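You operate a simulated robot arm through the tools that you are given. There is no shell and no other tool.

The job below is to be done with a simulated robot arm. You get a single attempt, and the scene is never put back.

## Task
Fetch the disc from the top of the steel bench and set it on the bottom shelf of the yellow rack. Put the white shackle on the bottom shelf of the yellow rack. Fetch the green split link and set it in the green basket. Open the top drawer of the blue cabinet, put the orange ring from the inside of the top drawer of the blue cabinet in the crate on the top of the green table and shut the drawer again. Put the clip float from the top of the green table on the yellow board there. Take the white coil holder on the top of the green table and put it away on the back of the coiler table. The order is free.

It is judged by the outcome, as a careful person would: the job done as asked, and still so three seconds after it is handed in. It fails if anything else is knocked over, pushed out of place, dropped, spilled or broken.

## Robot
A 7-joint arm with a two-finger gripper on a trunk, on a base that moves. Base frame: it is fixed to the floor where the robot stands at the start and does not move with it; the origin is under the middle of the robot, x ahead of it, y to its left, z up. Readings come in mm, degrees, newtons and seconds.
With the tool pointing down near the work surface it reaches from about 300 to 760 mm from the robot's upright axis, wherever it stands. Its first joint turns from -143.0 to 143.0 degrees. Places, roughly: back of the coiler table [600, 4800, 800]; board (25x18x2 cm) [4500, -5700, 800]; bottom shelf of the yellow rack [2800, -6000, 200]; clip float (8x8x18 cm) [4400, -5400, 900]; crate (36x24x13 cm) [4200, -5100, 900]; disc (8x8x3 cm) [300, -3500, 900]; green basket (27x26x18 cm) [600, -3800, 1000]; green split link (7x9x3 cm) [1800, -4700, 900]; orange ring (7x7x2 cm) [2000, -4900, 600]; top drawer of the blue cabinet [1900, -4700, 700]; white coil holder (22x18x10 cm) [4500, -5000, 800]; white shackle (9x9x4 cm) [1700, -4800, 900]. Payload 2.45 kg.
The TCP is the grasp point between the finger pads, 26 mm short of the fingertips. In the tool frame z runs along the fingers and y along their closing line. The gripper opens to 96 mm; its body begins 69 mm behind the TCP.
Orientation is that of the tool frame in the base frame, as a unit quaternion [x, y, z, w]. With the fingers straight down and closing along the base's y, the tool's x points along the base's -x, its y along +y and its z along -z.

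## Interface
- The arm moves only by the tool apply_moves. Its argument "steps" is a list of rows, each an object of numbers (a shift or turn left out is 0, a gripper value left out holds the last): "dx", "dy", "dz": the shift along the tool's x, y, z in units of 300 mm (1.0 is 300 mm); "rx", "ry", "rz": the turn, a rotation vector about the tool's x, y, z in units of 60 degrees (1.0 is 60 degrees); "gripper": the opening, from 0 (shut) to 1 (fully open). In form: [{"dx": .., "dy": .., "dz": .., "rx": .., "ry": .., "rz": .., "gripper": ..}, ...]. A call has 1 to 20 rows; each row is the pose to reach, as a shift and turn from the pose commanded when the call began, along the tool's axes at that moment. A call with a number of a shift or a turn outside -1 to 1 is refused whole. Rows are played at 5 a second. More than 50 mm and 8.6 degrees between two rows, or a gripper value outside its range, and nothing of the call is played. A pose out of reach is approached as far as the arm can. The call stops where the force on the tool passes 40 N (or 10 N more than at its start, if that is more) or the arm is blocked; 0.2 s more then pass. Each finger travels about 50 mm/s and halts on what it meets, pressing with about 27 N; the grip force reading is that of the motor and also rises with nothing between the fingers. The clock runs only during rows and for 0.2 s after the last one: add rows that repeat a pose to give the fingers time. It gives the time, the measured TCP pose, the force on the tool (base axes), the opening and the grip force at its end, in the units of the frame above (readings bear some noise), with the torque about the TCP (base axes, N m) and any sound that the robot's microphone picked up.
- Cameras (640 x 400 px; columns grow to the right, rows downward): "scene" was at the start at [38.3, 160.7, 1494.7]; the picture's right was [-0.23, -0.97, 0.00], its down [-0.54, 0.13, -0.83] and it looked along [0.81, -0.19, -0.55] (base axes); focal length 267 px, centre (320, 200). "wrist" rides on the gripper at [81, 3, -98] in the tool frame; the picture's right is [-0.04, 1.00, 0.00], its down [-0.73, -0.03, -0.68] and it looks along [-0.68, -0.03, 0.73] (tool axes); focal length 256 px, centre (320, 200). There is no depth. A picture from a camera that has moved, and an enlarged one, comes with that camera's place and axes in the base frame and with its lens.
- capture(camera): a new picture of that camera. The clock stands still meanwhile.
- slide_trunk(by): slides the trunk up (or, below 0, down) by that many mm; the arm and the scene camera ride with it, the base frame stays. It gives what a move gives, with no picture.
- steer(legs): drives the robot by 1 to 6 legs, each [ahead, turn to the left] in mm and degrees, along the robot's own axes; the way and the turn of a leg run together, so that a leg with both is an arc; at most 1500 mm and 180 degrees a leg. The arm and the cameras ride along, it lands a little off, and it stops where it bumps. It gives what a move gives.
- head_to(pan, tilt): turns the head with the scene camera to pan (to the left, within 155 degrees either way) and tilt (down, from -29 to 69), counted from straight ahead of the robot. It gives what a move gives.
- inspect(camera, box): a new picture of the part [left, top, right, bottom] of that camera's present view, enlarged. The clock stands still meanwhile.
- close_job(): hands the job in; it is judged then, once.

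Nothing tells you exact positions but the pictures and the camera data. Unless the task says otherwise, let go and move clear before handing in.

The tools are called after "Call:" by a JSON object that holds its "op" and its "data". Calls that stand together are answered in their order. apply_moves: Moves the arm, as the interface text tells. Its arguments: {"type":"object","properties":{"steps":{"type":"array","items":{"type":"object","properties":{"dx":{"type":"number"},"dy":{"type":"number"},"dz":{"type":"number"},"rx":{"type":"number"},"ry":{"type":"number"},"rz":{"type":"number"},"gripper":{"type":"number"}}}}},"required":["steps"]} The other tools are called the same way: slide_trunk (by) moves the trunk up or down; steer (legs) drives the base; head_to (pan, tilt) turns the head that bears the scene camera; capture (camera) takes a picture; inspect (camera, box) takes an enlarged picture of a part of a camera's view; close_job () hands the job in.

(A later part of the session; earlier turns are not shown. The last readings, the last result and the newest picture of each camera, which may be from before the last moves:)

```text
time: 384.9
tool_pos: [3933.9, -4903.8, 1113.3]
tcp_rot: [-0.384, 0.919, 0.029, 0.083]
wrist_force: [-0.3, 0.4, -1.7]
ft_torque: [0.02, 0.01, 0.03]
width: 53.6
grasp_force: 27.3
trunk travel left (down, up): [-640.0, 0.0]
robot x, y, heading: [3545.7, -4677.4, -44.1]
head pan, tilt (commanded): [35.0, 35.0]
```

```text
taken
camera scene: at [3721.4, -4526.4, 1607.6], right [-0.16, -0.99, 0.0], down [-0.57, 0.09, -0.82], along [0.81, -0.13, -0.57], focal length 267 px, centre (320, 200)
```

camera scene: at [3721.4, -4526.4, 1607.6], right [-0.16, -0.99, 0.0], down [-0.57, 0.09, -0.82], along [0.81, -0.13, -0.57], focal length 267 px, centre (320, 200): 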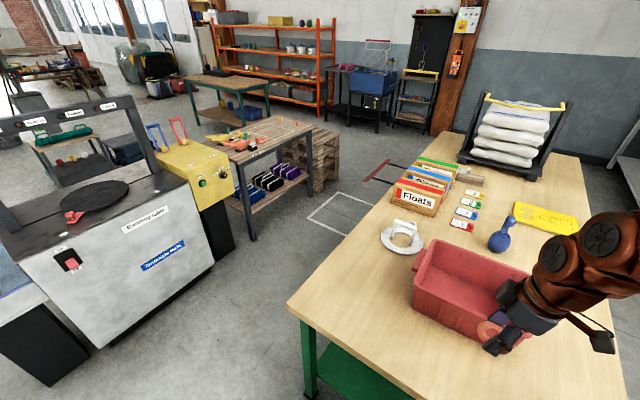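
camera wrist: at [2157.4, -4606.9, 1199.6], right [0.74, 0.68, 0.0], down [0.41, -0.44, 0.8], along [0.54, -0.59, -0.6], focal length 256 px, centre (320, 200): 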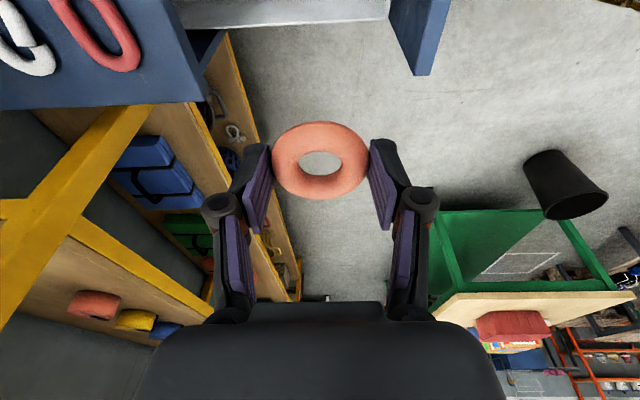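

I see the table well: red crate nearest, white coil holder to its left, the blue clip float and the yellow board further back. I check the table's front edge below before moving closer.

Call:
{"op": "head_to", "data": {"pan": 0, "tilt": 60}}

Call:
{"op": "capture", "data": {"camera": "scene"}}

Call:
{"op": "head_to", "data": {"pan": 60, "tilt": 50}}

Call:
{"op": "capture", "data": {"camera": "scene"}}

```text
time: 385.9
tool_pos: [3933.0, -4906.4, 1113.7]
tcp_rot: [-0.385, 0.919, 0.029, 0.082]
wrist_force: [0.1, -0.8, -1.4]
ft_torque: [0.04, 0.01, 0.03]
width: 53.3
grasp_force: 27.3
trunk travel left (down, up): [-640.0, 0.0]
robot x, y, heading: [3540.5, -4682.6, -44.4]
head pan, tilt (commanded): [0.0, 60.0]
```

```text
taken
camera scene: at [3682.3, -4558.7, 1573.4], right [-0.7, -0.72, 0.0], down [-0.62, 0.6, -0.5], along [0.36, -0.35, -0.87], focal length 267 px, centre (320, 200)
```

scene: 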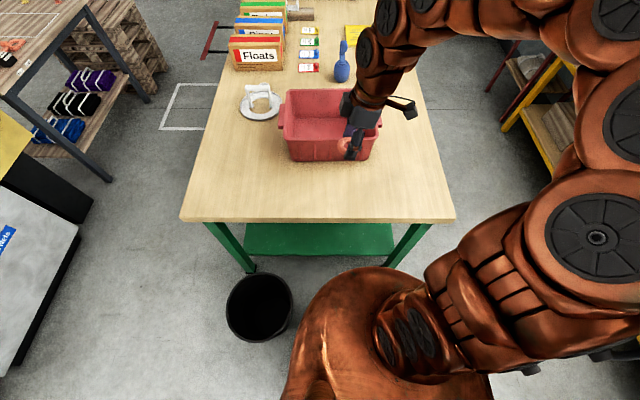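

```text
time: 387.2
tool_pos: [3931.6, -4904.8, 1114.8]
tcp_rot: [-0.385, 0.919, 0.029, 0.082]
wrist_force: [-0.6, 0.5, -1.9]
ft_torque: [0.0, -0.03, 0.02]
width: 53.5
grasp_force: 26.3
trunk travel left (down, up): [-640.0, 0.0]
robot x, y, heading: [3542.1, -4678.2, -44.3]
head pan, tilt (commanded): [60.0, 50.0]
```

```text
taken
camera scene: at [3708.6, -4491.3, 1585.9], right [0.27, -0.96, 0.0], down [-0.74, -0.21, -0.64], along [0.62, 0.17, -0.77], focal length 267 px, centre (320, 200)
```

scene: 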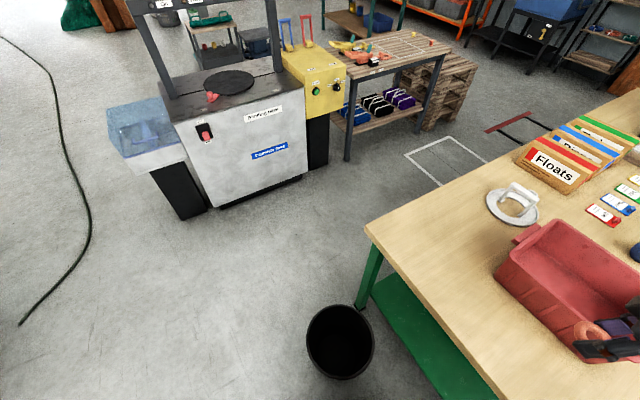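

There is clear floor up to the table legs. I drive 105 mm closer and then bring the ring over the crate.

Call:
{"op": "steer", "data": {"legs": [[105, -0.5]]}}

Call:
{"op": "head_to", "data": {"pan": 10, "tilt": 50}}

Call:
{"op": "capture", "data": {"camera": "scene"}}

Call:
{"op": "capture", "data": {"camera": "wrist"}}

```text
time: 388.3
tool_pos: [4005.5, -4981.7, 1114.7]
tcp_rot: [-0.381, 0.921, 0.028, 0.083]
wrist_force: [0.2, 0.8, -1.4]
ft_torque: [-0.02, -0.02, -0.01]
width: 53.3
grasp_force: 26.7
trunk travel left (down, up): [-640.0, 0.0]
robot x, y, heading: [3615.3, -4750.1, -44.8]
head pan, tilt (commanded): [60.0, 50.0]
```

```text
time: 389.5
tool_pos: [4004.8, -4983.0, 1114.3]
tcp_rot: [-0.38, 0.921, 0.028, 0.083]
wrist_force: [-0.8, 0.0, -2.8]
ft_torque: [0.02, 0.0, -0.02]
width: 53.5
grasp_force: 26.8
trunk travel left (down, up): [-640.0, 0.0]
robot x, y, heading: [3619.0, -4756.9, -44.8]
head pan, tilt (commanded): [10.0, 50.0]
```

```text
taken
camera scene: at [3773.9, -4630.3, 1585.9], right [-0.57, -0.82, 0.0], down [-0.63, 0.44, -0.64], along [0.53, -0.37, -0.77], focal length 267 px, centre (320, 200)
```

scene: 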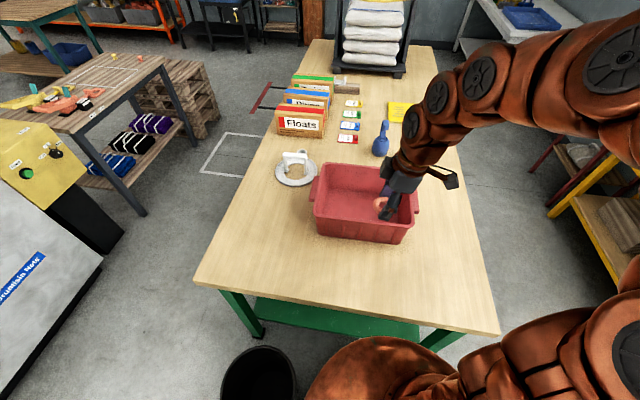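

```text
taken
camera wrist: at [3934.3, -5047.6, 1197.3], right [-0.68, 0.74, 0.0], down [0.44, 0.41, 0.8], along [0.59, 0.54, -0.6], focal length 256 px, centre (320, 200)
```

wrist: 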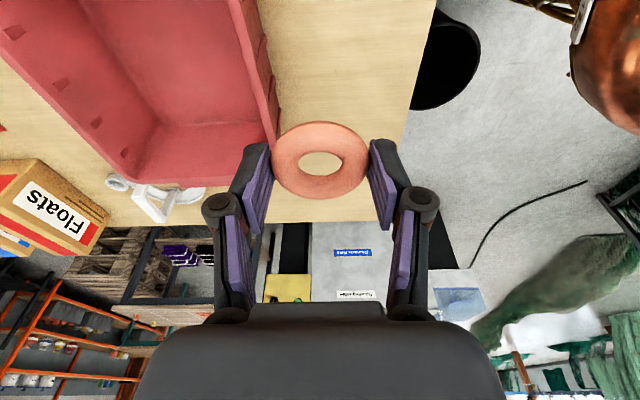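

I move the ring over the crate's centre.

Call:
{"op": "apply_moves", "data": {"steps": [{"dx": -0.026, "dy": -0.121, "dz": 0.006}, {"dx": -0.051, "dy": -0.242, "dz": 0.012}, {"dx": -0.077, "dy": -0.363, "dz": 0.018}, {"dx": -0.102, "dy": -0.485, "dz": 0.024}, {"dx": -0.128, "dy": -0.606, "dz": 0.03}, {"dx": -0.128, "dy": -0.606, "dz": 0.03}]}}

Call:
{"op": "capture", "data": {"camera": "wrist"}}

Call:
{"op": "capture", "data": {"camera": "scene"}}

```text
time: 390.9
tool_pos: [4162.2, -5082.0, 1113.8]
tcp_rot: [-0.381, 0.92, 0.029, 0.082]
wrist_force: [0.6, -0.8, -1.9]
ft_torque: [0.02, 0.02, -0.02]
width: 53.5
grasp_force: 26.6
trunk travel left (down, up): [-640.0, 0.0]
robot x, y, heading: [3616.3, -4754.0, -44.8]
head pan, tilt (commanded): [10.0, 50.0]
```

```text
taken
camera wrist: at [4091.0, -5148.8, 1197.1], right [-0.68, 0.74, 0.0], down [0.44, 0.41, 0.8], along [0.59, 0.54, -0.6], focal length 256 px, centre (320, 200)
```

wrist: 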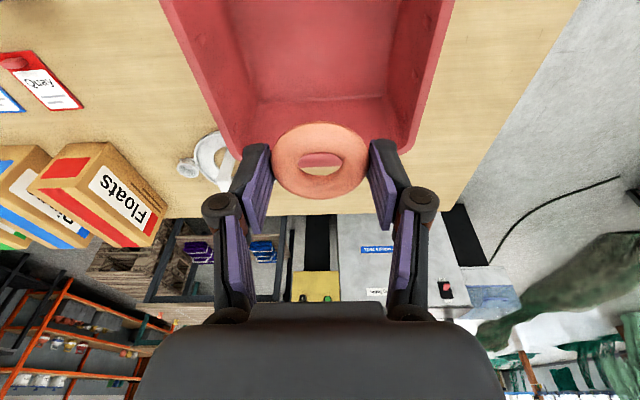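

```text
taken
camera scene: at [3774.2, -4630.4, 1585.9], right [-0.57, -0.82, 0.0], down [-0.63, 0.44, -0.64], along [0.53, -0.37, -0.77], focal length 267 px, centre (320, 200)
```

scene: 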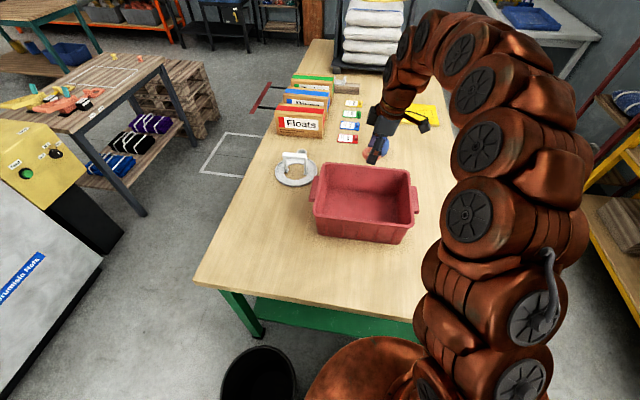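

The ring is above the middle of the crate. I lower it in.

Call:
{"op": "apply_moves", "data": {"steps": [{"dx": 0.024, "dz": 0.135}, {"dx": 0.048, "dz": 0.27}, {"dx": 0.072, "dz": 0.405}, {"dx": 0.095, "dz": 0.54}, {"dx": 0.119, "dz": 0.675}, {"dx": 0.133, "dz": 0.755}, {"dx": 0.133, "dz": 0.755}]}}

Call:
{"op": "capture", "data": {"camera": "wrist"}}

Call:
{"op": "capture", "data": {"camera": "scene"}}

```text
time: 392.5
tool_pos: [4163.6, -5084.7, 882.7]
tcp_rot: [-0.381, 0.92, 0.03, 0.083]
wrist_force: [-0.1, 0.0, -1.7]
ft_torque: [-0.03, -0.01, -0.01]
width: 53.5
grasp_force: 26.9
trunk travel left (down, up): [-640.0, 0.0]
robot x, y, heading: [3614.1, -4755.7, -44.8]
head pan, tilt (commanded): [10.0, 50.0]
```

```text
taken
camera wrist: at [4092.9, -5151.0, 967.0], right [-0.68, 0.74, 0.0], down [0.44, 0.41, 0.8], along [0.59, 0.54, -0.6], focal length 256 px, centre (320, 200)
```

wrist: 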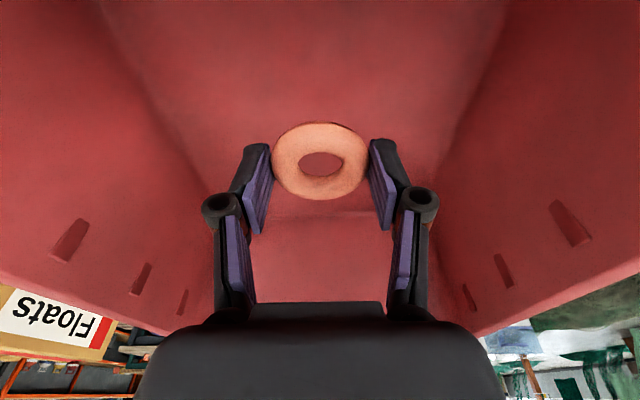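

```text
taken
camera scene: at [3774.0, -4630.4, 1585.9], right [-0.57, -0.82, 0.0], down [-0.63, 0.44, -0.64], along [0.53, -0.37, -0.77], focal length 267 px, centre (320, 200)
```

scene: 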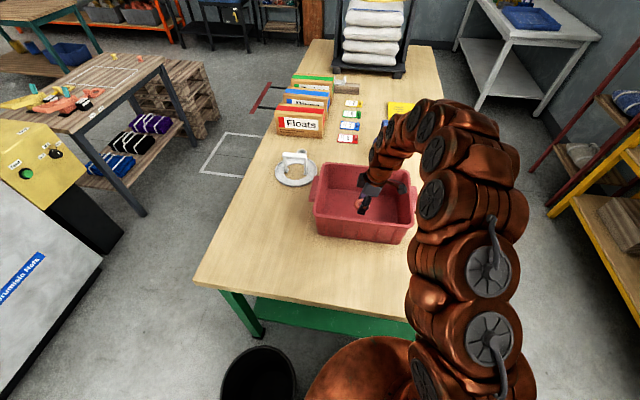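

The ring is inside the crate. I lower further, slowly.

Call:
{"op": "apply_moves", "data": {"steps": [{"dx": 0.01, "dz": 0.06}, {"dx": 0.02, "dz": 0.115}, {"dx": 0.02, "dz": 0.115}]}}

Call:
{"op": "apply_moves", "data": {"steps": [{"dx": 0.003, "dz": 0.016}, {"dx": 0.006, "dz": 0.032}, {"dx": 0.006, "dz": 0.032}]}}

```text
time: 393.3
tool_pos: [4163.1, -5085.9, 849.6]
tcp_rot: [-0.381, 0.92, 0.029, 0.083]
wrist_force: [0.0, -1.0, -1.1]
ft_torque: [-0.01, -0.02, 0.01]
width: 53.3
grasp_force: 26.5
trunk travel left (down, up): [-640.0, 0.0]
robot x, y, heading: [3617.0, -4753.9, -44.8]
head pan, tilt (commanded): [10.0, 50.0]
```

```text
time: 394.1
tool_pos: [4163.0, -5085.8, 837.9]
tcp_rot: [-0.381, 0.92, 0.028, 0.083]
wrist_force: [0.1, -0.8, -1.6]
ft_torque: [0.02, 0.0, -0.01]
width: 53.2
grasp_force: 27.0
trunk travel left (down, up): [-640.0, 0.0]
robot x, y, heading: [3619.4, -4750.7, -44.9]
head pan, tilt (commanded): [10.0, 50.0]
```

Call:
{"op": "apply_moves", "data": {"steps": [{"dx": 0.003, "dz": 0.016}, {"dx": 0.005, "dz": 0.027}, {"dx": 0.005, "dz": 0.027}]}}

```text
time: 394.9
tool_pos: [4164.5, -5085.7, 830.9]
tcp_rot: [-0.381, 0.92, 0.028, 0.083]
wrist_force: [-2.0, 0.2, 9.9]
ft_torque: [0.23, 0.37, 0.0]
width: 53.5
grasp_force: 27.1
trunk travel left (down, up): [-640.0, 0.0]
robot x, y, heading: [3617.0, -4749.9, -44.9]
head pan, tilt (commanded): [10.0, 50.0]
```

The ring has touched the crate's floor. I open the fingers and rise straight up.

Call:
{"op": "apply_moves", "data": {"steps": [{"dx": -0.001, "dz": -0.005}, {"dx": -0.001, "dz": -0.005, "gripper": 0.62}, {"dx": -0.001, "dz": -0.005, "gripper": 0.75}, {"dx": -0.001, "dz": -0.005, "gripper": 0.8}, {"dx": -0.001, "dz": -0.005, "gripper": 0.8}]}}

Call:
{"op": "apply_moves", "data": {"steps": [{"dx": -0.024, "dz": -0.135}, {"dx": -0.048, "dz": -0.27}, {"dx": -0.072, "dz": -0.405}, {"dx": -0.095, "dz": -0.54}, {"dx": -0.119, "dz": -0.675}, {"dx": -0.143, "dz": -0.81}, {"dx": -0.165, "dz": -0.94}, {"dx": -0.165, "dz": -0.94}]}}

Call:
{"op": "capture", "data": {"camera": "scene"}}

Call:
{"op": "inspect", "data": {"camera": "scene", "box": [250, 70, 450, 260]}}

```text
time: 396.1
tool_pos: [4164.0, -5085.9, 831.3]
tcp_rot: [-0.381, 0.92, 0.029, 0.082]
wrist_force: [0.4, 0.2, 0.9]
ft_torque: [0.0, 0.0, 0.0]
width: 77.0
grasp_force: 0.0
trunk travel left (down, up): [-640.0, 0.0]
robot x, y, heading: [3617.4, -4751.8, -44.7]
head pan, tilt (commanded): [10.0, 50.0]
```

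```text
time: 397.9
tool_pos: [4163.5, -5082.3, 1118.7]
tcp_rot: [-0.381, 0.921, 0.028, 0.082]
wrist_force: [0.1, -0.5, -0.5]
ft_torque: [-0.04, 0.02, 0.06]
width: 76.7
grasp_force: 0.1
trunk travel left (down, up): [-640.0, 0.0]
robot x, y, heading: [3616.2, -4753.4, -44.7]
head pan, tilt (commanded): [10.0, 50.0]
```

```text
taken
camera scene: at [3773.7, -4630.2, 1585.9], right [-0.57, -0.82, 0.0], down [-0.63, 0.44, -0.64], along [0.53, -0.37, -0.77], focal length 267 px, centre (320, 200)
```

scene: 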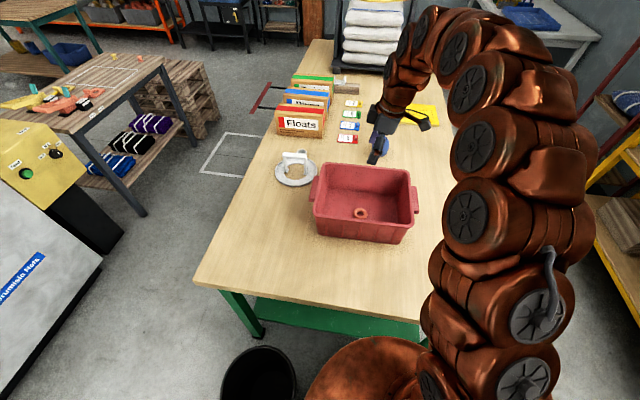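

```text
2.11 times, centred on (350, 165) of scene
camera zoom: at [3773.7, -4630.2, 1585.9], right [-0.57, -0.82, 0.0], down [-0.63, 0.44, -0.64], along [0.53, -0.37, -0.77], focal length 562 px, centre (257, 274)
```

zoom: 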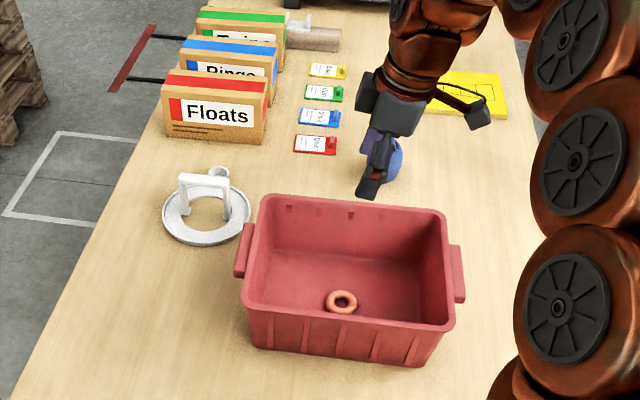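

The orange ring lies in the crate. Next the clip float and board, best reached from the table's right side; I retract the arm and drive around.

Call:
{"op": "apply_moves", "data": {"steps": [{"dy": 0.14}, {"dy": 0.28}, {"dy": 0.42}, {"dy": 0.56}, {"dy": 0.667}, {"dy": 0.667}]}}

Call:
{"op": "steer", "data": {"legs": [[-160, 0], [0, -90], [575, 0], [0, 90]]}}

Call:
{"op": "head_to", "data": {"pan": 15, "tilt": 30}}

Call:
{"op": "capture", "data": {"camera": "scene"}}

```text
time: 399.3
tool_pos: [4018.9, -4941.3, 1117.6]
tcp_rot: [-0.38, 0.921, 0.028, 0.082]
wrist_force: [0.5, 0.3, 0.1]
ft_torque: [-0.01, 0.0, 0.02]
width: 76.8
grasp_force: 0.0
trunk travel left (down, up): [-640.0, 0.0]
robot x, y, heading: [3620.9, -4752.4, -44.7]
head pan, tilt (commanded): [10.0, 50.0]
```

```text
time: 411.2
tool_pos: [3504.6, -5242.5, 1117.4]
tcp_rot: [-0.377, 0.922, 0.028, 0.082]
wrist_force: [-0.4, -0.1, 0.2]
ft_torque: [0.01, -0.01, 0.02]
width: 76.6
grasp_force: 0.1
trunk travel left (down, up): [-640.0, 0.0]
robot x, y, heading: [3104.6, -5049.0, -45.6]
head pan, tilt (commanded): [10.0, 50.0]
```

```text
time: 412.0
tool_pos: [3504.4, -5241.9, 1117.5]
tcp_rot: [-0.377, 0.922, 0.028, 0.082]
wrist_force: [-0.2, 0.9, -0.3]
ft_torque: [0.01, -0.01, -0.04]
width: 76.8
grasp_force: 0.1
trunk travel left (down, up): [-640.0, 0.0]
robot x, y, heading: [3101.5, -5048.6, -45.3]
head pan, tilt (commanded): [15.0, 30.0]
```

```text
taken
camera scene: at [3276.2, -4929.8, 1615.3], right [-0.5, -0.86, 0.0], down [-0.43, 0.25, -0.87], along [0.75, -0.44, -0.5], focal length 267 px, centre (320, 200)
```

scene: 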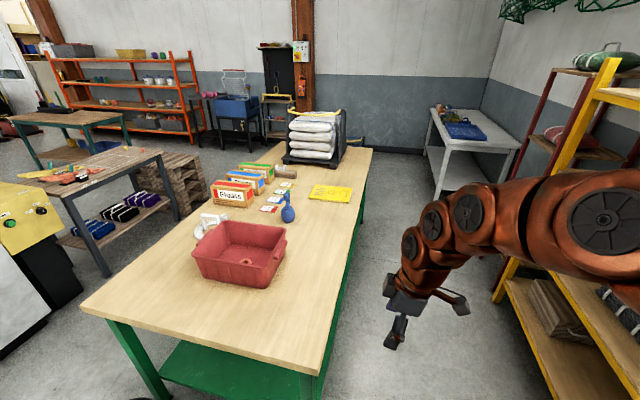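

The passage along the table's right side is clear. I drive down it and turn left to face the table.

Call:
{"op": "steer", "data": {"legs": [[1200, 0], [0, 90.5]]}}

Call:
{"op": "head_to", "data": {"pan": 0, "tilt": 45}}

Call:
{"op": "capture", "data": {"camera": "scene"}}

Call:
{"op": "inspect", "data": {"camera": "scene", "box": [220, 60, 460, 260]}}

```text
time: 421.9
tool_pos: [4131.3, -5497.8, 1117.5]
tcp_rot: [0.922, -0.378, -0.079, -0.037]
wrist_force: [0.0, 0.1, 0.3]
ft_torque: [-0.03, 0.03, 0.0]
width: 76.9
grasp_force: 0.1
trunk travel left (down, up): [-640.0, 0.0]
robot x, y, heading: [3942.7, -5901.4, 45.4]
head pan, tilt (commanded): [15.0, 30.0]
```

```text
time: 422.7
tool_pos: [4130.0, -5497.5, 1116.0]
tcp_rot: [0.922, -0.378, -0.079, -0.038]
wrist_force: [-0.9, 0.7, 0.1]
ft_torque: [-0.01, 0.01, -0.02]
width: 76.8
grasp_force: 0.0
trunk travel left (down, up): [-640.0, 0.0]
robot x, y, heading: [3943.6, -5904.5, 45.3]
head pan, tilt (commanded): [0.0, 45.0]
```

```text
taken
camera scene: at [3837.2, -5750.5, 1592.9], right [0.71, -0.7, 0.0], down [-0.49, -0.5, -0.71], along [0.5, 0.51, -0.71], focal length 267 px, centre (320, 200)
```

scene: 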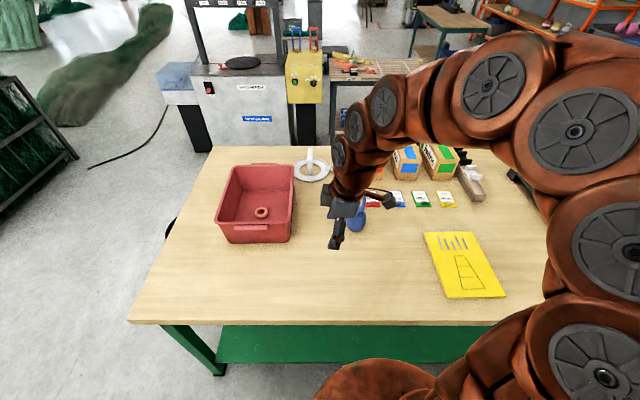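

```text
2.00 times, centred on (340, 160) of scene
camera zoom: at [3837.2, -5750.5, 1592.9], right [0.71, -0.7, 0.0], down [-0.49, -0.5, -0.71], along [0.5, 0.51, -0.71], focal length 534 px, centre (280, 280)
```

zoom: 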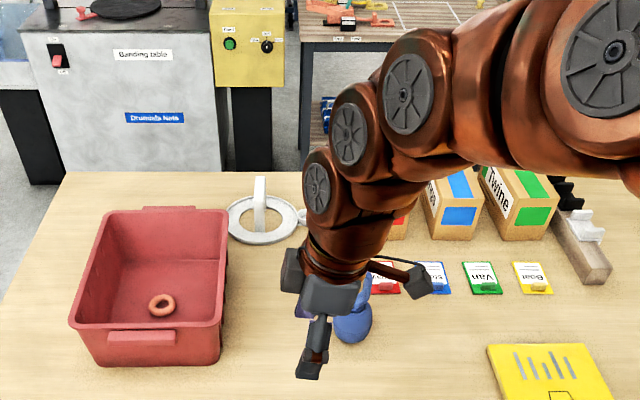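

I'm beside the table facing the float and the board. I straighten the tool and turn it so the camera looks forward at the float.

Call:
{"op": "apply_moves", "data": {"steps": [{"ry": 0.08}, {"ry": 0.167}, {"ry": 0.167}]}}

Call:
{"op": "apply_moves", "data": {"steps": [{"rz": 0.14}, {"rz": 0.28}, {"rz": 0.42}, {"rz": 0.56}, {"rz": 0.7}, {"rz": 0.84}, {"rz": 0.98}]}}

Call:
{"op": "apply_moves", "data": {"steps": [{"rz": 0.14}, {"rz": 0.28}, {"rz": 0.42}, {"rz": 0.5}, {"rz": 0.5}]}}

Call:
{"op": "capture", "data": {"camera": "wrist"}}

Call:
{"op": "capture", "data": {"camera": "scene"}}

```text
time: 423.5
tool_pos: [4130.4, -5497.3, 1117.4]
tcp_rot: [0.924, -0.381, 0.002, -0.005]
wrist_force: [0.7, 0.1, 0.5]
ft_torque: [0.02, 0.0, 0.02]
width: 76.6
grasp_force: 0.1
trunk travel left (down, up): [-640.0, 0.0]
robot x, y, heading: [3944.1, -5903.2, 45.3]
head pan, tilt (commanded): [0.0, 45.0]
```

```text
time: 425.1
tool_pos: [4129.4, -5496.7, 1117.3]
tcp_rot: [-0.617, 0.787, 0.001, 0.006]
wrist_force: [1.1, 0.0, -0.2]
ft_torque: [0.01, -0.01, 0.03]
width: 76.9
grasp_force: 0.1
trunk travel left (down, up): [-640.0, 0.0]
robot x, y, heading: [3942.8, -5901.1, 45.5]
head pan, tilt (commanded): [0.0, 45.0]
```

```text
time: 426.3
tool_pos: [4130.1, -5497.0, 1116.5]
tcp_rot: [-0.394, 0.919, 0.002, 0.005]
wrist_force: [-0.2, -1.3, -0.2]
ft_torque: [-0.02, 0.02, -0.01]
width: 76.7
grasp_force: 0.0
trunk travel left (down, up): [-640.0, 0.0]
robot x, y, heading: [3945.3, -5903.6, 45.3]
head pan, tilt (commanded): [0.0, 45.0]
```

```text
taken
camera wrist: at [4071.1, -5554.7, 1214.5], right [-0.69, 0.72, 0.0], down [0.52, 0.51, 0.69], along [0.49, 0.48, -0.73], focal length 256 px, centre (320, 200)
```

wrist: 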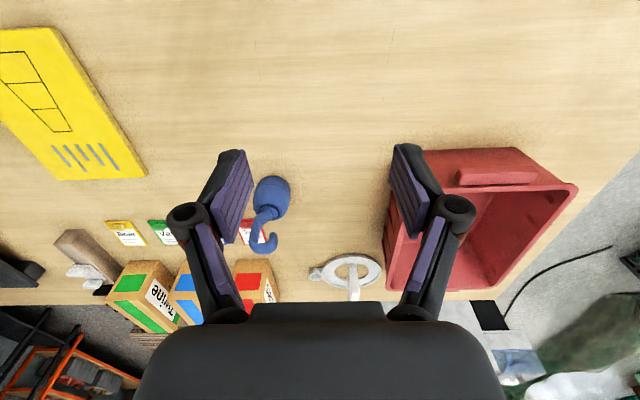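

```text
taken
camera scene: at [3837.1, -5750.5, 1592.8], right [0.71, -0.7, 0.0], down [-0.5, -0.5, -0.71], along [0.5, 0.5, -0.71], focal length 267 px, centre (320, 200)
```

scene: 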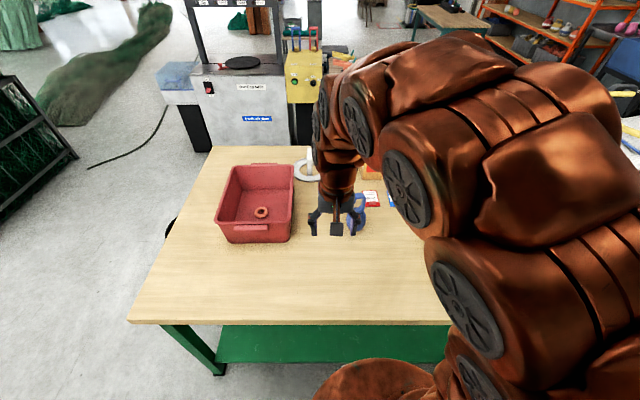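

The float is a ball with a hook on top, standing upright. I zoom in for its shape.

Call:
{"op": "inspect", "data": {"camera": "wrist", "box": [200, 150, 340, 280]}}

Call:
{"op": "inspect", "data": {"camera": "scene", "box": [300, 150, 440, 260]}}

```text
3.08 times, centred on (270, 215) of wrist
camera zoom: at [4071.1, -5554.7, 1214.5], right [-0.69, 0.72, 0.0], down [0.52, 0.51, 0.69], along [0.49, 0.48, -0.73], focal length 788 px, centre (474, 154)
```

zoom: 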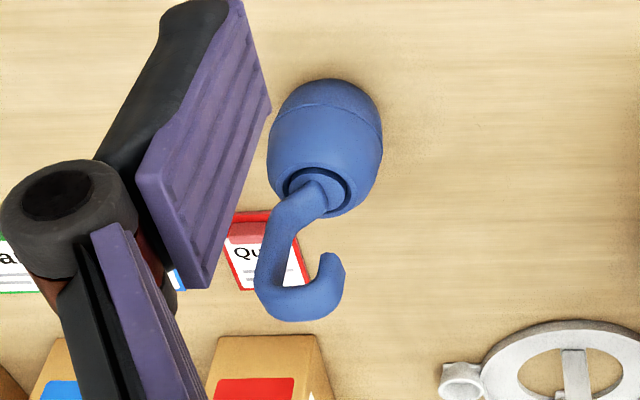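

```text
3.64 times, centred on (370, 205) of scene
camera zoom: at [3837.1, -5750.5, 1592.8], right [0.71, -0.7, 0.0], down [-0.5, -0.5, -0.71], along [0.5, 0.5, -0.71], focal length 970 px, centre (138, 182)
```

zoom: 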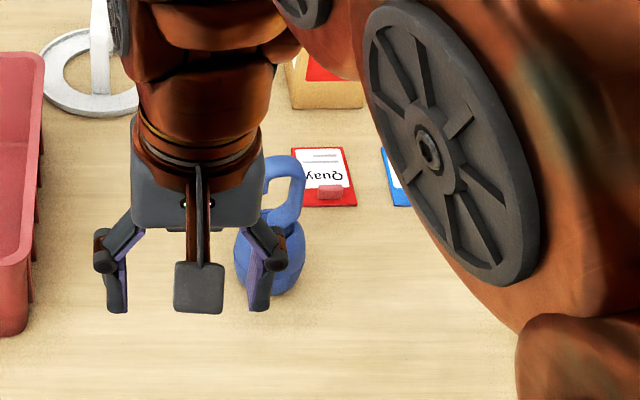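

The float's hook can be pinched from above and the float carried upright. I turn the gripper so it closes across the hook, and move above it.

Call:
{"op": "apply_moves", "data": {"steps": [{"rz": 0.14}, {"rz": 0.28}, {"rz": 0.42}, {"rz": 0.56}, {"rz": 0.7}, {"rz": 0.84}, {"rz": 0.98}]}}

Call:
{"op": "apply_moves", "data": {"steps": [{"rz": 0.14, "gripper": 0.6}, {"rz": 0.28, "gripper": 0.6}, {"rz": 0.42, "gripper": 0.6}, {"rz": 0.52, "gripper": 0.6}, {"rz": 0.52, "gripper": 0.6}]}}

Call:
{"op": "capture", "data": {"camera": "wrist"}}

```text
time: 427.9
tool_pos: [4130.4, -5497.4, 1117.4]
tcp_rot: [0.109, 0.994, 0.004, 0.003]
wrist_force: [-0.1, 0.0, -0.2]
ft_torque: [0.01, 0.05, 0.01]
width: 76.9
grasp_force: 0.1
trunk travel left (down, up): [-640.0, 0.0]
robot x, y, heading: [3944.3, -5906.7, 45.6]
head pan, tilt (commanded): [0.0, 45.0]
```

```text
time: 429.1
tool_pos: [4130.0, -5496.9, 1117.1]
tcp_rot: [0.372, 0.928, 0.005, 0.002]
wrist_force: [-0.1, 0.2, -0.1]
ft_torque: [-0.01, 0.0, 0.05]
width: 57.7
grasp_force: 0.1
trunk travel left (down, up): [-640.0, 0.0]
robot x, y, heading: [3943.9, -5905.4, 45.5]
head pan, tilt (commanded): [0.0, 45.0]
```

```text
taken
camera wrist: at [4073.5, -5439.3, 1215.4], right [0.72, 0.69, 0.01], down [0.51, -0.53, 0.68], along [0.48, -0.48, -0.73], focal length 256 px, centre (320, 200)
```

wrist: 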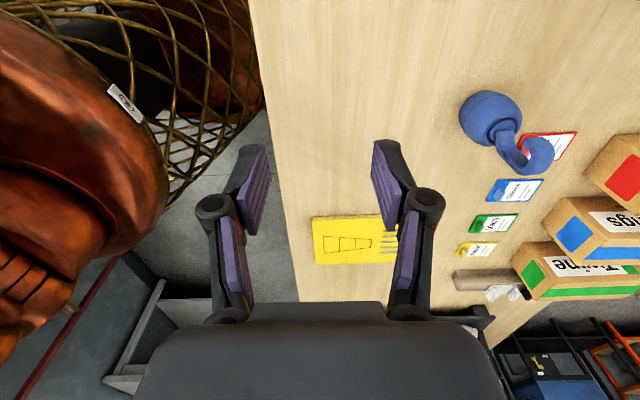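

I zoom in on the hook from this side to fix its plane.

Call:
{"op": "inspect", "data": {"camera": "wrist", "box": [440, 70, 600, 200]}}

```text
3.08 times, centred on (520, 135) of wrist
camera zoom: at [4073.5, -5439.3, 1215.4], right [0.72, 0.69, 0.01], down [0.51, -0.53, 0.68], along [0.48, -0.48, -0.73], focal length 788 px, centre (-295, 400)
```

zoom: 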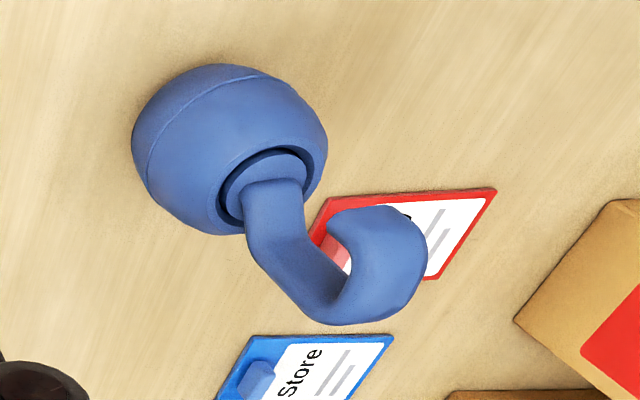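

The hook's plane lies along the room's y axis, so I rotate another 45 degrees to close across it, and move over the float.

Call:
{"op": "apply_moves", "data": {"steps": [{"rz": 0.14}, {"rz": 0.28}, {"rz": 0.42}, {"rz": 0.56}, {"rz": 0.7}, {"rz": 0.77}, {"rz": 0.77}]}}

Call:
{"op": "capture", "data": {"camera": "wrist"}}

```text
time: 430.7
tool_pos: [4132.3, -5497.2, 1118.4]
tcp_rot: [0.706, 0.708, 0.005, 0.0]
wrist_force: [-0.4, 0.1, -0.3]
ft_torque: [0.0, 0.0, 0.03]
width: 57.7
grasp_force: 0.1
trunk travel left (down, up): [-640.0, 0.0]
robot x, y, heading: [3944.5, -5904.3, 45.4]
head pan, tilt (commanded): [0.0, 45.0]
```

```text
taken
camera wrist: at [4133.3, -5416.4, 1215.9], right [1.0, -0.04, 0.01], down [-0.03, -0.74, 0.67], along [-0.02, -0.67, -0.74], focal length 256 px, centre (320, 200)
```

wrist: 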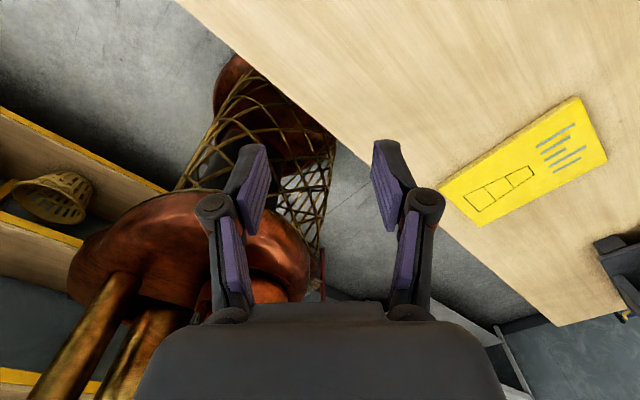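

I move over the float at a safe height.

Call:
{"op": "apply_moves", "data": {"steps": [{"dx": 0.06, "dy": 0.133}, {"dx": 0.12, "dy": 0.267}, {"dx": 0.18, "dy": 0.4}, {"dx": 0.24, "dy": 0.533}, {"dx": 0.3, "dy": 0.667}, {"dx": 0.357, "dy": 0.79}, {"dx": 0.357, "dy": 0.79}]}}

Call:
{"op": "capture", "data": {"camera": "wrist"}}

Call:
{"op": "capture", "data": {"camera": "scene"}}

```text
time: 432.3
tool_pos: [4366.4, -5389.8, 1118.2]
tcp_rot: [0.706, 0.708, 0.004, 0.001]
wrist_force: [-0.1, -0.1, -0.4]
ft_torque: [-0.03, 0.02, 0.01]
width: 57.6
grasp_force: 0.2
trunk travel left (down, up): [-640.0, 0.0]
robot x, y, heading: [3944.9, -5904.6, 45.6]
head pan, tilt (commanded): [0.0, 45.0]
```

```text
taken
camera wrist: at [4370.4, -5309.4, 1217.5], right [1.0, -0.04, 0.01], down [-0.03, -0.74, 0.67], along [-0.02, -0.67, -0.74], focal length 256 px, centre (320, 200)
```

wrist: 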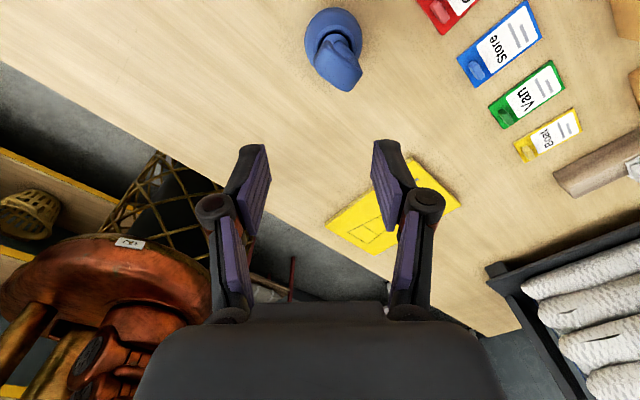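

```text
taken
camera scene: at [3837.6, -5750.4, 1592.8], right [0.71, -0.7, 0.0], down [-0.5, -0.5, -0.71], along [0.5, 0.5, -0.71], focal length 267 px, centre (320, 200)
```

scene: 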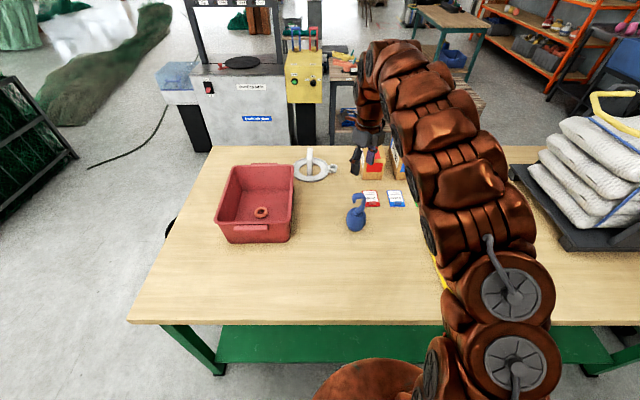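

Seen edge-on, the hook is about 20 mm off; I correct and lower to 1040 to refine.

Call:
{"op": "apply_moves", "data": {"steps": [{"dx": 0.005, "dy": 0.035, "dz": 0.1}, {"dx": 0.01, "dy": 0.067, "dz": 0.2}, {"dx": 0.01, "dy": 0.067, "dz": 0.26}, {"dx": 0.01, "dy": 0.067, "dz": 0.26}]}}

Call:
{"op": "capture", "data": {"camera": "wrist"}}

```text
time: 433.3
tool_pos: [4388.3, -5386.1, 1040.7]
tcp_rot: [0.706, 0.708, 0.005, 0.0]
wrist_force: [-0.6, -0.7, 0.3]
ft_torque: [-0.02, -0.01, -0.01]
width: 57.6
grasp_force: 0.0
trunk travel left (down, up): [-640.0, 0.0]
robot x, y, heading: [3944.4, -5900.4, 45.6]
head pan, tilt (commanded): [0.0, 45.0]
```

```text
taken
camera wrist: at [4389.9, -5305.1, 1140.4], right [1.0, -0.04, 0.01], down [-0.03, -0.74, 0.67], along [-0.02, -0.67, -0.74], focal length 256 px, centre (320, 200)
```

wrist: 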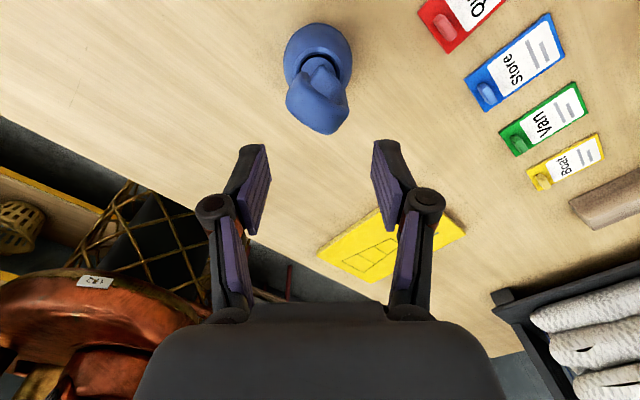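

Call:
{"op": "inspect", "data": {"camera": "wrist", "box": [240, 0, 400, 160]}}

```text
2.50 times, centred on (320, 80) of wrist
camera zoom: at [4389.9, -5305.1, 1140.4], right [1.0, -0.04, 0.01], down [-0.03, -0.74, 0.67], along [-0.02, -0.67, -0.74], focal length 640 px, centre (320, 500)
```

zoom: 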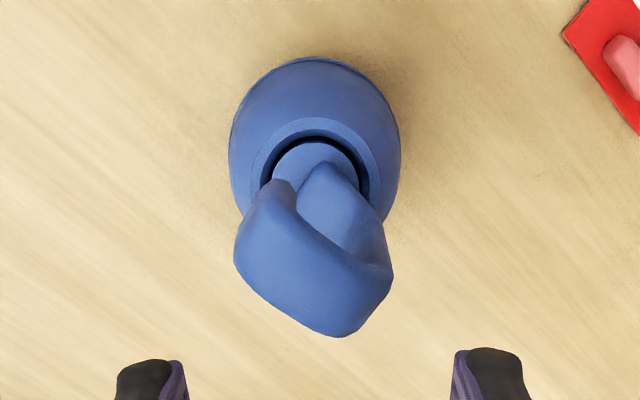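

The hook's plane is turned about 67 degrees from the x axis, so I rotate 23 degrees more, centre on it, and come down part way.

Call:
{"op": "apply_moves", "data": {"steps": [{"dx": 0.01, "dy": -0.003, "rz": 0.13, "gripper": 0.55}, {"dx": 0.02, "dy": -0.007, "rz": 0.26, "gripper": 0.55}, {"dx": 0.03, "dy": -0.01, "rz": 0.383, "gripper": 0.55}, {"dx": 0.03, "dy": -0.01, "rz": 0.383, "dz": 0.08, "gripper": 0.55}, {"dx": 0.03, "dy": -0.01, "rz": 0.383, "dz": 0.08, "gripper": 0.55}]}}

Call:
{"op": "capture", "data": {"camera": "wrist"}}

Call:
{"op": "inspect", "data": {"camera": "wrist", "box": [220, 20, 420, 180]}}

```text
time: 434.5
tool_pos: [4384.2, -5377.4, 1016.6]
tcp_rot: [0.833, 0.554, 0.005, 0.0]
wrist_force: [-0.4, -0.5, 0.1]
ft_torque: [0.02, 0.01, -0.01]
width: 52.5
grasp_force: 0.2
trunk travel left (down, up): [-640.0, 0.0]
robot x, y, heading: [3940.7, -5901.8, 45.7]
head pan, tilt (commanded): [0.0, 45.0]
```

```text
taken
camera wrist: at [4419.4, -5303.9, 1117.1], right [0.91, -0.42, 0.0], down [-0.32, -0.67, 0.67], along [-0.28, -0.61, -0.74], focal length 256 px, centre (320, 200)
```

wrist: 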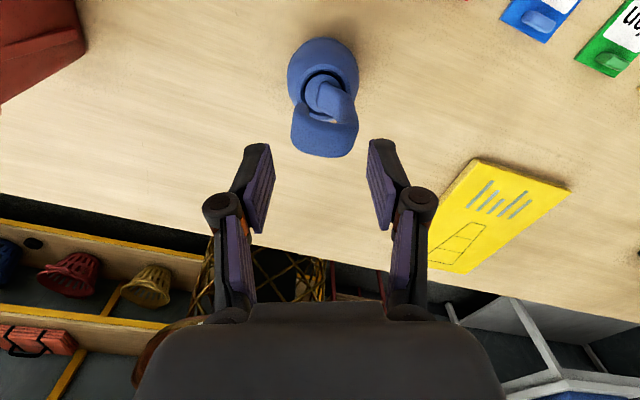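

```text
2.50 times, centred on (320, 100) of wrist
camera zoom: at [4419.4, -5303.9, 1117.1], right [0.91, -0.42, 0.0], down [-0.32, -0.67, 0.67], along [-0.28, -0.61, -0.74], focal length 640 px, centre (320, 450)
```

zoom: 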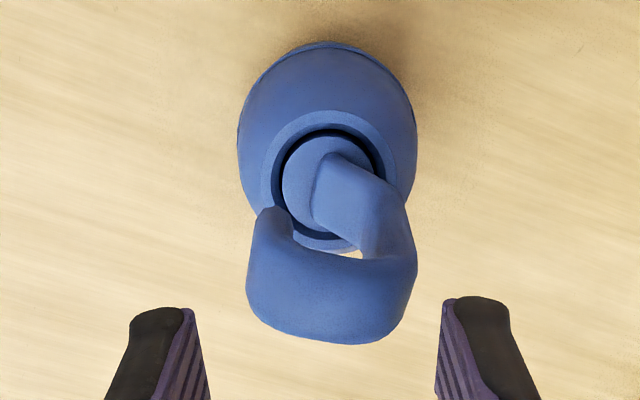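

Comparing all views, the hook's plane actually runs at about 149 degrees, so I turn back 82 degrees to close across it.

Call:
{"op": "apply_moves", "data": {"steps": [{"dz": -0.1}, {"rz": -0.14, "dz": -0.1}, {"rz": -0.28, "dz": -0.1}, {"rz": -0.42, "dz": -0.1}, {"rz": -0.56, "dz": -0.1}, {"rz": -0.7, "dz": -0.1}, {"rz": -0.84, "dz": -0.1}, {"rz": -0.98, "dz": -0.1}]}}

Call:
{"op": "apply_moves", "data": {"steps": [{"rz": -0.14}, {"rz": -0.28}, {"rz": -0.387}, {"rz": -0.387}]}}

Call:
{"op": "capture", "data": {"camera": "wrist"}}

Call:
{"op": "inspect", "data": {"camera": "wrist", "box": [220, 20, 420, 180]}}

```text
time: 436.3
tool_pos: [4383.9, -5377.5, 1047.5]
tcp_rot: [0.452, 0.892, 0.006, 0.001]
wrist_force: [-0.7, -0.1, -1.0]
ft_torque: [0.01, 0.02, 0.0]
width: 52.8
grasp_force: 0.0
trunk travel left (down, up): [-640.0, 0.0]
robot x, y, heading: [3940.7, -5903.7, 45.6]
head pan, tilt (commanded): [0.0, 45.0]
```

```text
time: 437.3
tool_pos: [4383.8, -5378.4, 1046.8]
tcp_rot: [0.265, 0.964, 0.003, 0.004]
wrist_force: [0.4, -0.7, 0.4]
ft_torque: [-0.05, 0.0, 0.02]
width: 52.8
grasp_force: 0.1
trunk travel left (down, up): [-640.0, 0.0]
robot x, y, heading: [3939.6, -5902.6, 45.7]
head pan, tilt (commanded): [0.0, 45.0]
```

```text
taken
camera wrist: at [4315.7, -5333.2, 1145.9], right [0.54, 0.84, 0.01], down [0.61, -0.4, 0.68], along [0.58, -0.36, -0.73], focal length 256 px, centre (320, 200)
```

wrist: 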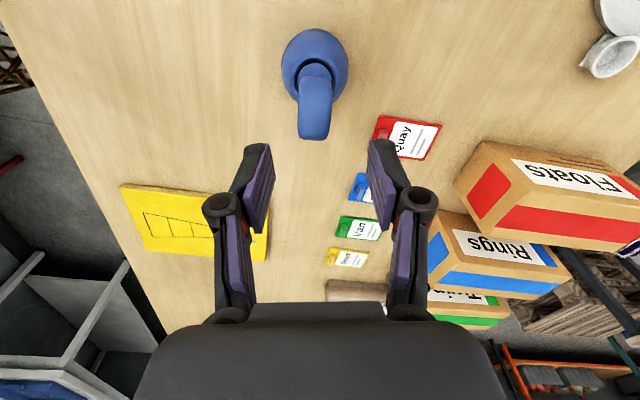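

```text
2.50 times, centred on (320, 100) of wrist
camera zoom: at [4315.7, -5333.2, 1145.9], right [0.54, 0.84, 0.01], down [0.61, -0.4, 0.68], along [0.58, -0.36, -0.73], focal length 640 px, centre (320, 450)
```

zoom: 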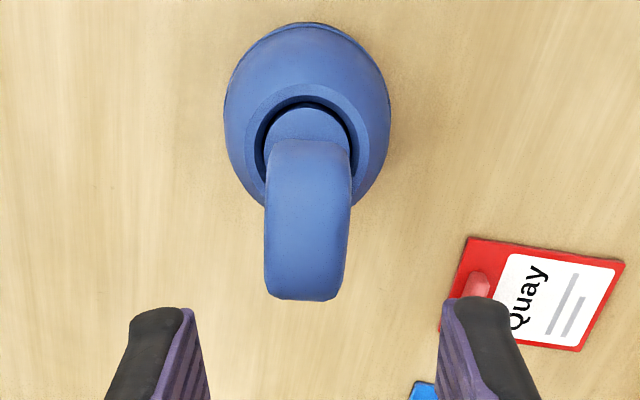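

Now the hook is edge-on and nearly centred. I lower the fingers on either side of it.

Call:
{"op": "apply_moves", "data": {"steps": [{"dx": -0.01, "dy": -0.011, "dz": 0.1}, {"dx": -0.01, "dy": -0.011, "dz": 0.2}, {"dx": -0.01, "dy": -0.011, "dz": 0.285}, {"dx": -0.01, "dy": -0.011, "dz": 0.285}]}}

Call:
{"op": "capture", "data": {"camera": "wrist"}}

```text
time: 438.3
tool_pos: [4386.3, -5380.2, 961.4]
tcp_rot: [0.266, 0.964, 0.004, 0.002]
wrist_force: [0.2, 0.0, -0.5]
ft_torque: [0.0, 0.01, 0.02]
width: 52.6
grasp_force: 0.2
trunk travel left (down, up): [-640.0, 0.0]
robot x, y, heading: [3939.8, -5905.4, 45.4]
head pan, tilt (commanded): [0.0, 45.0]
```

```text
taken
camera wrist: at [4317.6, -5337.1, 1060.1], right [0.55, 0.84, 0.01], down [0.61, -0.4, 0.68], along [0.57, -0.37, -0.73], focal length 256 px, centre (320, 200)
```

wrist: 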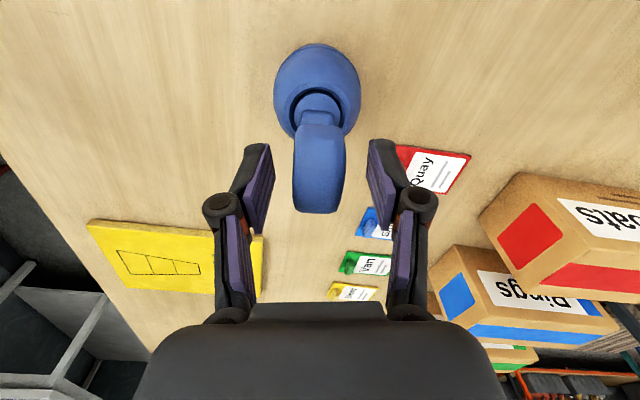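

The hook stands between the pads. I close on it.

Call:
{"op": "apply_moves", "data": {"steps": [{"gripper": 0.45}, {"gripper": 0.3}, {"gripper": 0.15}, {"gripper": 0.0}, {"gripper": 0.0}]}}

Call:
{"op": "capture", "data": {"camera": "wrist"}}

```text
time: 439.5
tool_pos: [4385.3, -5380.8, 962.5]
tcp_rot: [0.265, 0.964, 0.003, 0.003]
wrist_force: [0.3, 0.3, 0.1]
ft_torque: [-0.01, -0.09, 0.07]
width: 23.3
grasp_force: 27.5
trunk travel left (down, up): [-640.0, 0.0]
robot x, y, heading: [3945.6, -5904.6, 45.3]
head pan, tilt (commanded): [0.0, 45.0]
```

```text
taken
camera wrist: at [4317.6, -5337.2, 1060.3], right [0.55, 0.84, 0.01], down [0.61, -0.41, 0.68], along [0.57, -0.37, -0.73], focal length 256 px, centre (320, 200)
```

wrist: 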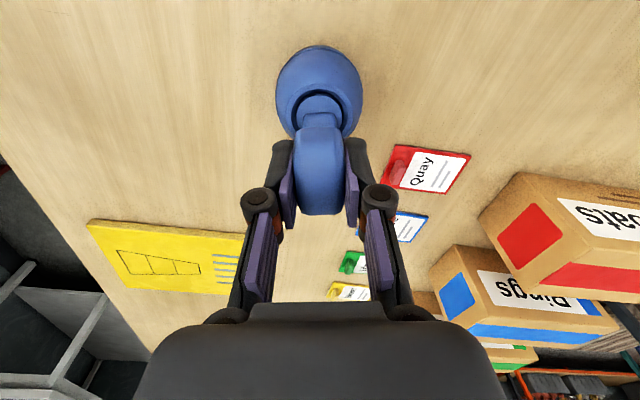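

Gripped at 23 mm. I lift the float 60 mm and check that it hangs straight.

Call:
{"op": "apply_moves", "data": {"steps": [{"dz": -0.02, "gripper": 0.0}, {"dz": -0.06}, {"dz": -0.12}, {"dz": -0.2}, {"dz": -0.2}]}}

Call:
{"op": "capture", "data": {"camera": "wrist"}}

Call:
{"op": "inspect", "data": {"camera": "scene", "box": [280, 120, 520, 310]}}

```text
time: 440.7
tool_pos: [4385.8, -5380.3, 1021.2]
tcp_rot: [0.266, 0.964, 0.004, 0.003]
wrist_force: [0.1, 0.2, -0.3]
ft_torque: [-0.03, 0.0, 0.02]
width: 23.4
grasp_force: 26.7
trunk travel left (down, up): [-640.0, 0.0]
robot x, y, heading: [3946.8, -5903.7, 45.4]
head pan, tilt (commanded): [0.0, 45.0]
```

```text
taken
camera wrist: at [4317.0, -5337.4, 1120.3], right [0.55, 0.84, 0.01], down [0.61, -0.4, 0.68], along [0.57, -0.37, -0.73], focal length 256 px, centre (320, 200)
```

wrist: 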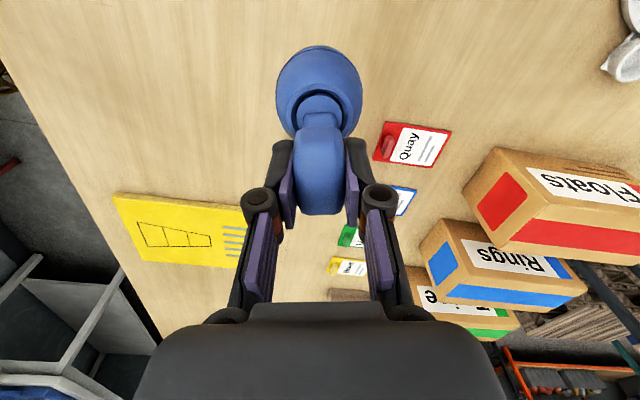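

```text
2.11 times, centred on (400, 215) of scene
camera zoom: at [3837.3, -5750.5, 1592.8], right [0.71, -0.7, 0.0], down [-0.5, -0.5, -0.71], along [0.5, 0.5, -0.71], focal length 562 px, centre (152, 168)
```

zoom: 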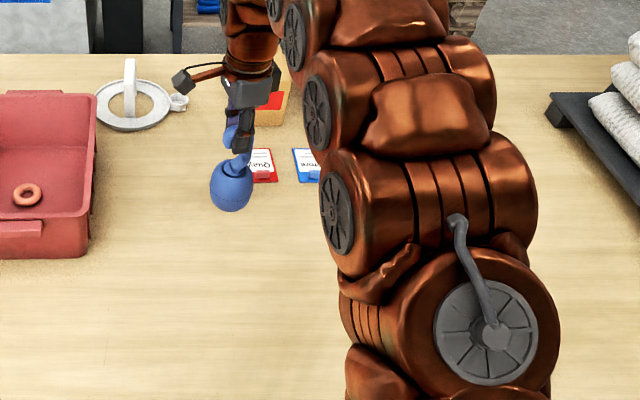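

The float hangs straight in the grip. The board's centre is at about (4513,-5737); I carry the float there at a safe height.

Call:
{"op": "apply_moves", "data": {"steps": [{"dz": -0.13}, {"dx": -0.11, "dy": -0.09, "dz": -0.13}, {"dx": -0.22, "dy": -0.18, "dz": -0.13}, {"dx": -0.33, "dy": -0.27, "dz": -0.13}, {"dx": -0.44, "dy": -0.36, "dz": -0.13}, {"dx": -0.55, "dy": -0.45, "dz": -0.13}, {"dx": -0.66, "dy": -0.55, "dz": -0.13}, {"dx": -0.77, "dy": -0.64, "dz": -0.13}, {"dx": -0.87, "dy": -0.725, "dz": -0.13}, {"dx": -0.967, "dy": -0.805, "dz": -0.13}, {"dx": -0.967, "dy": -0.805, "dz": -0.13}]}}

Call:
{"op": "capture", "data": {"camera": "wrist"}}

Call:
{"op": "head_to", "data": {"pan": -25, "tilt": 50}}

Call:
{"op": "capture", "data": {"camera": "scene"}}

```text
time: 443.1
tool_pos: [4510.6, -5739.2, 1059.2]
tcp_rot: [0.265, 0.964, 0.004, 0.003]
wrist_force: [0.8, 0.1, -0.8]
ft_torque: [0.03, 0.02, 0.0]
width: 23.3
grasp_force: 26.8
trunk travel left (down, up): [-640.0, 0.0]
robot x, y, heading: [3941.1, -5901.8, 45.7]
head pan, tilt (commanded): [0.0, 45.0]
```

```text
taken
camera wrist: at [4442.8, -5694.5, 1157.4], right [0.55, 0.84, 0.01], down [0.61, -0.4, 0.68], along [0.57, -0.36, -0.73], focal length 256 px, centre (320, 200)
```

wrist: 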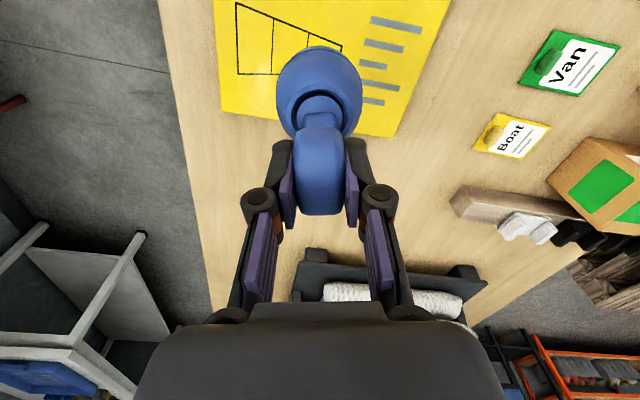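

```text
time: 444.0
tool_pos: [4511.5, -5738.1, 1059.1]
tcp_rot: [0.266, 0.964, 0.004, 0.002]
wrist_force: [0.1, 0.2, -1.6]
ft_torque: [-0.01, 0.01, -0.01]
width: 23.0
grasp_force: 26.7
trunk travel left (down, up): [-640.0, 0.0]
robot x, y, heading: [3944.8, -5902.3, 45.6]
head pan, tilt (commanded): [-25.0, 50.0]
```

```text
taken
camera scene: at [3852.6, -5781.6, 1585.9], right [0.35, -0.94, 0.0], down [-0.72, -0.27, -0.64], along [0.6, 0.23, -0.77], focal length 267 px, centre (320, 200)
```

scene: 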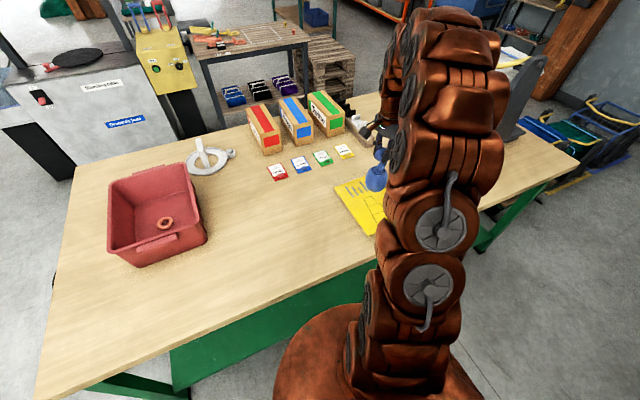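

The float is over the middle of the board. I lower it down to near contact.

Call:
{"op": "apply_moves", "data": {"steps": [{"dz": 0.07}, {"dz": 0.14}, {"dz": 0.2}, {"dz": 0.2}]}}

Call:
{"op": "apply_moves", "data": {"steps": [{"dz": 0.017}, {"dz": 0.033}, {"dz": 0.033}]}}

```text
time: 445.0
tool_pos: [4511.9, -5737.0, 999.0]
tcp_rot: [0.265, 0.964, 0.004, 0.002]
wrist_force: [-0.3, -0.5, 0.0]
ft_torque: [-0.03, -0.02, -0.01]
width: 23.3
grasp_force: 27.0
trunk travel left (down, up): [-640.0, 0.0]
robot x, y, heading: [3939.9, -5901.3, 45.5]
head pan, tilt (commanded): [-25.0, 50.0]
```

```text
time: 445.8
tool_pos: [4513.6, -5737.5, 990.0]
tcp_rot: [0.266, 0.964, 0.004, 0.001]
wrist_force: [-0.7, 0.5, -0.2]
ft_torque: [-0.01, -0.03, 0.0]
width: 23.3
grasp_force: 27.1
trunk travel left (down, up): [-640.0, 0.0]
robot x, y, heading: [3944.2, -5900.1, 45.3]
head pan, tilt (commanded): [-25.0, 50.0]
```

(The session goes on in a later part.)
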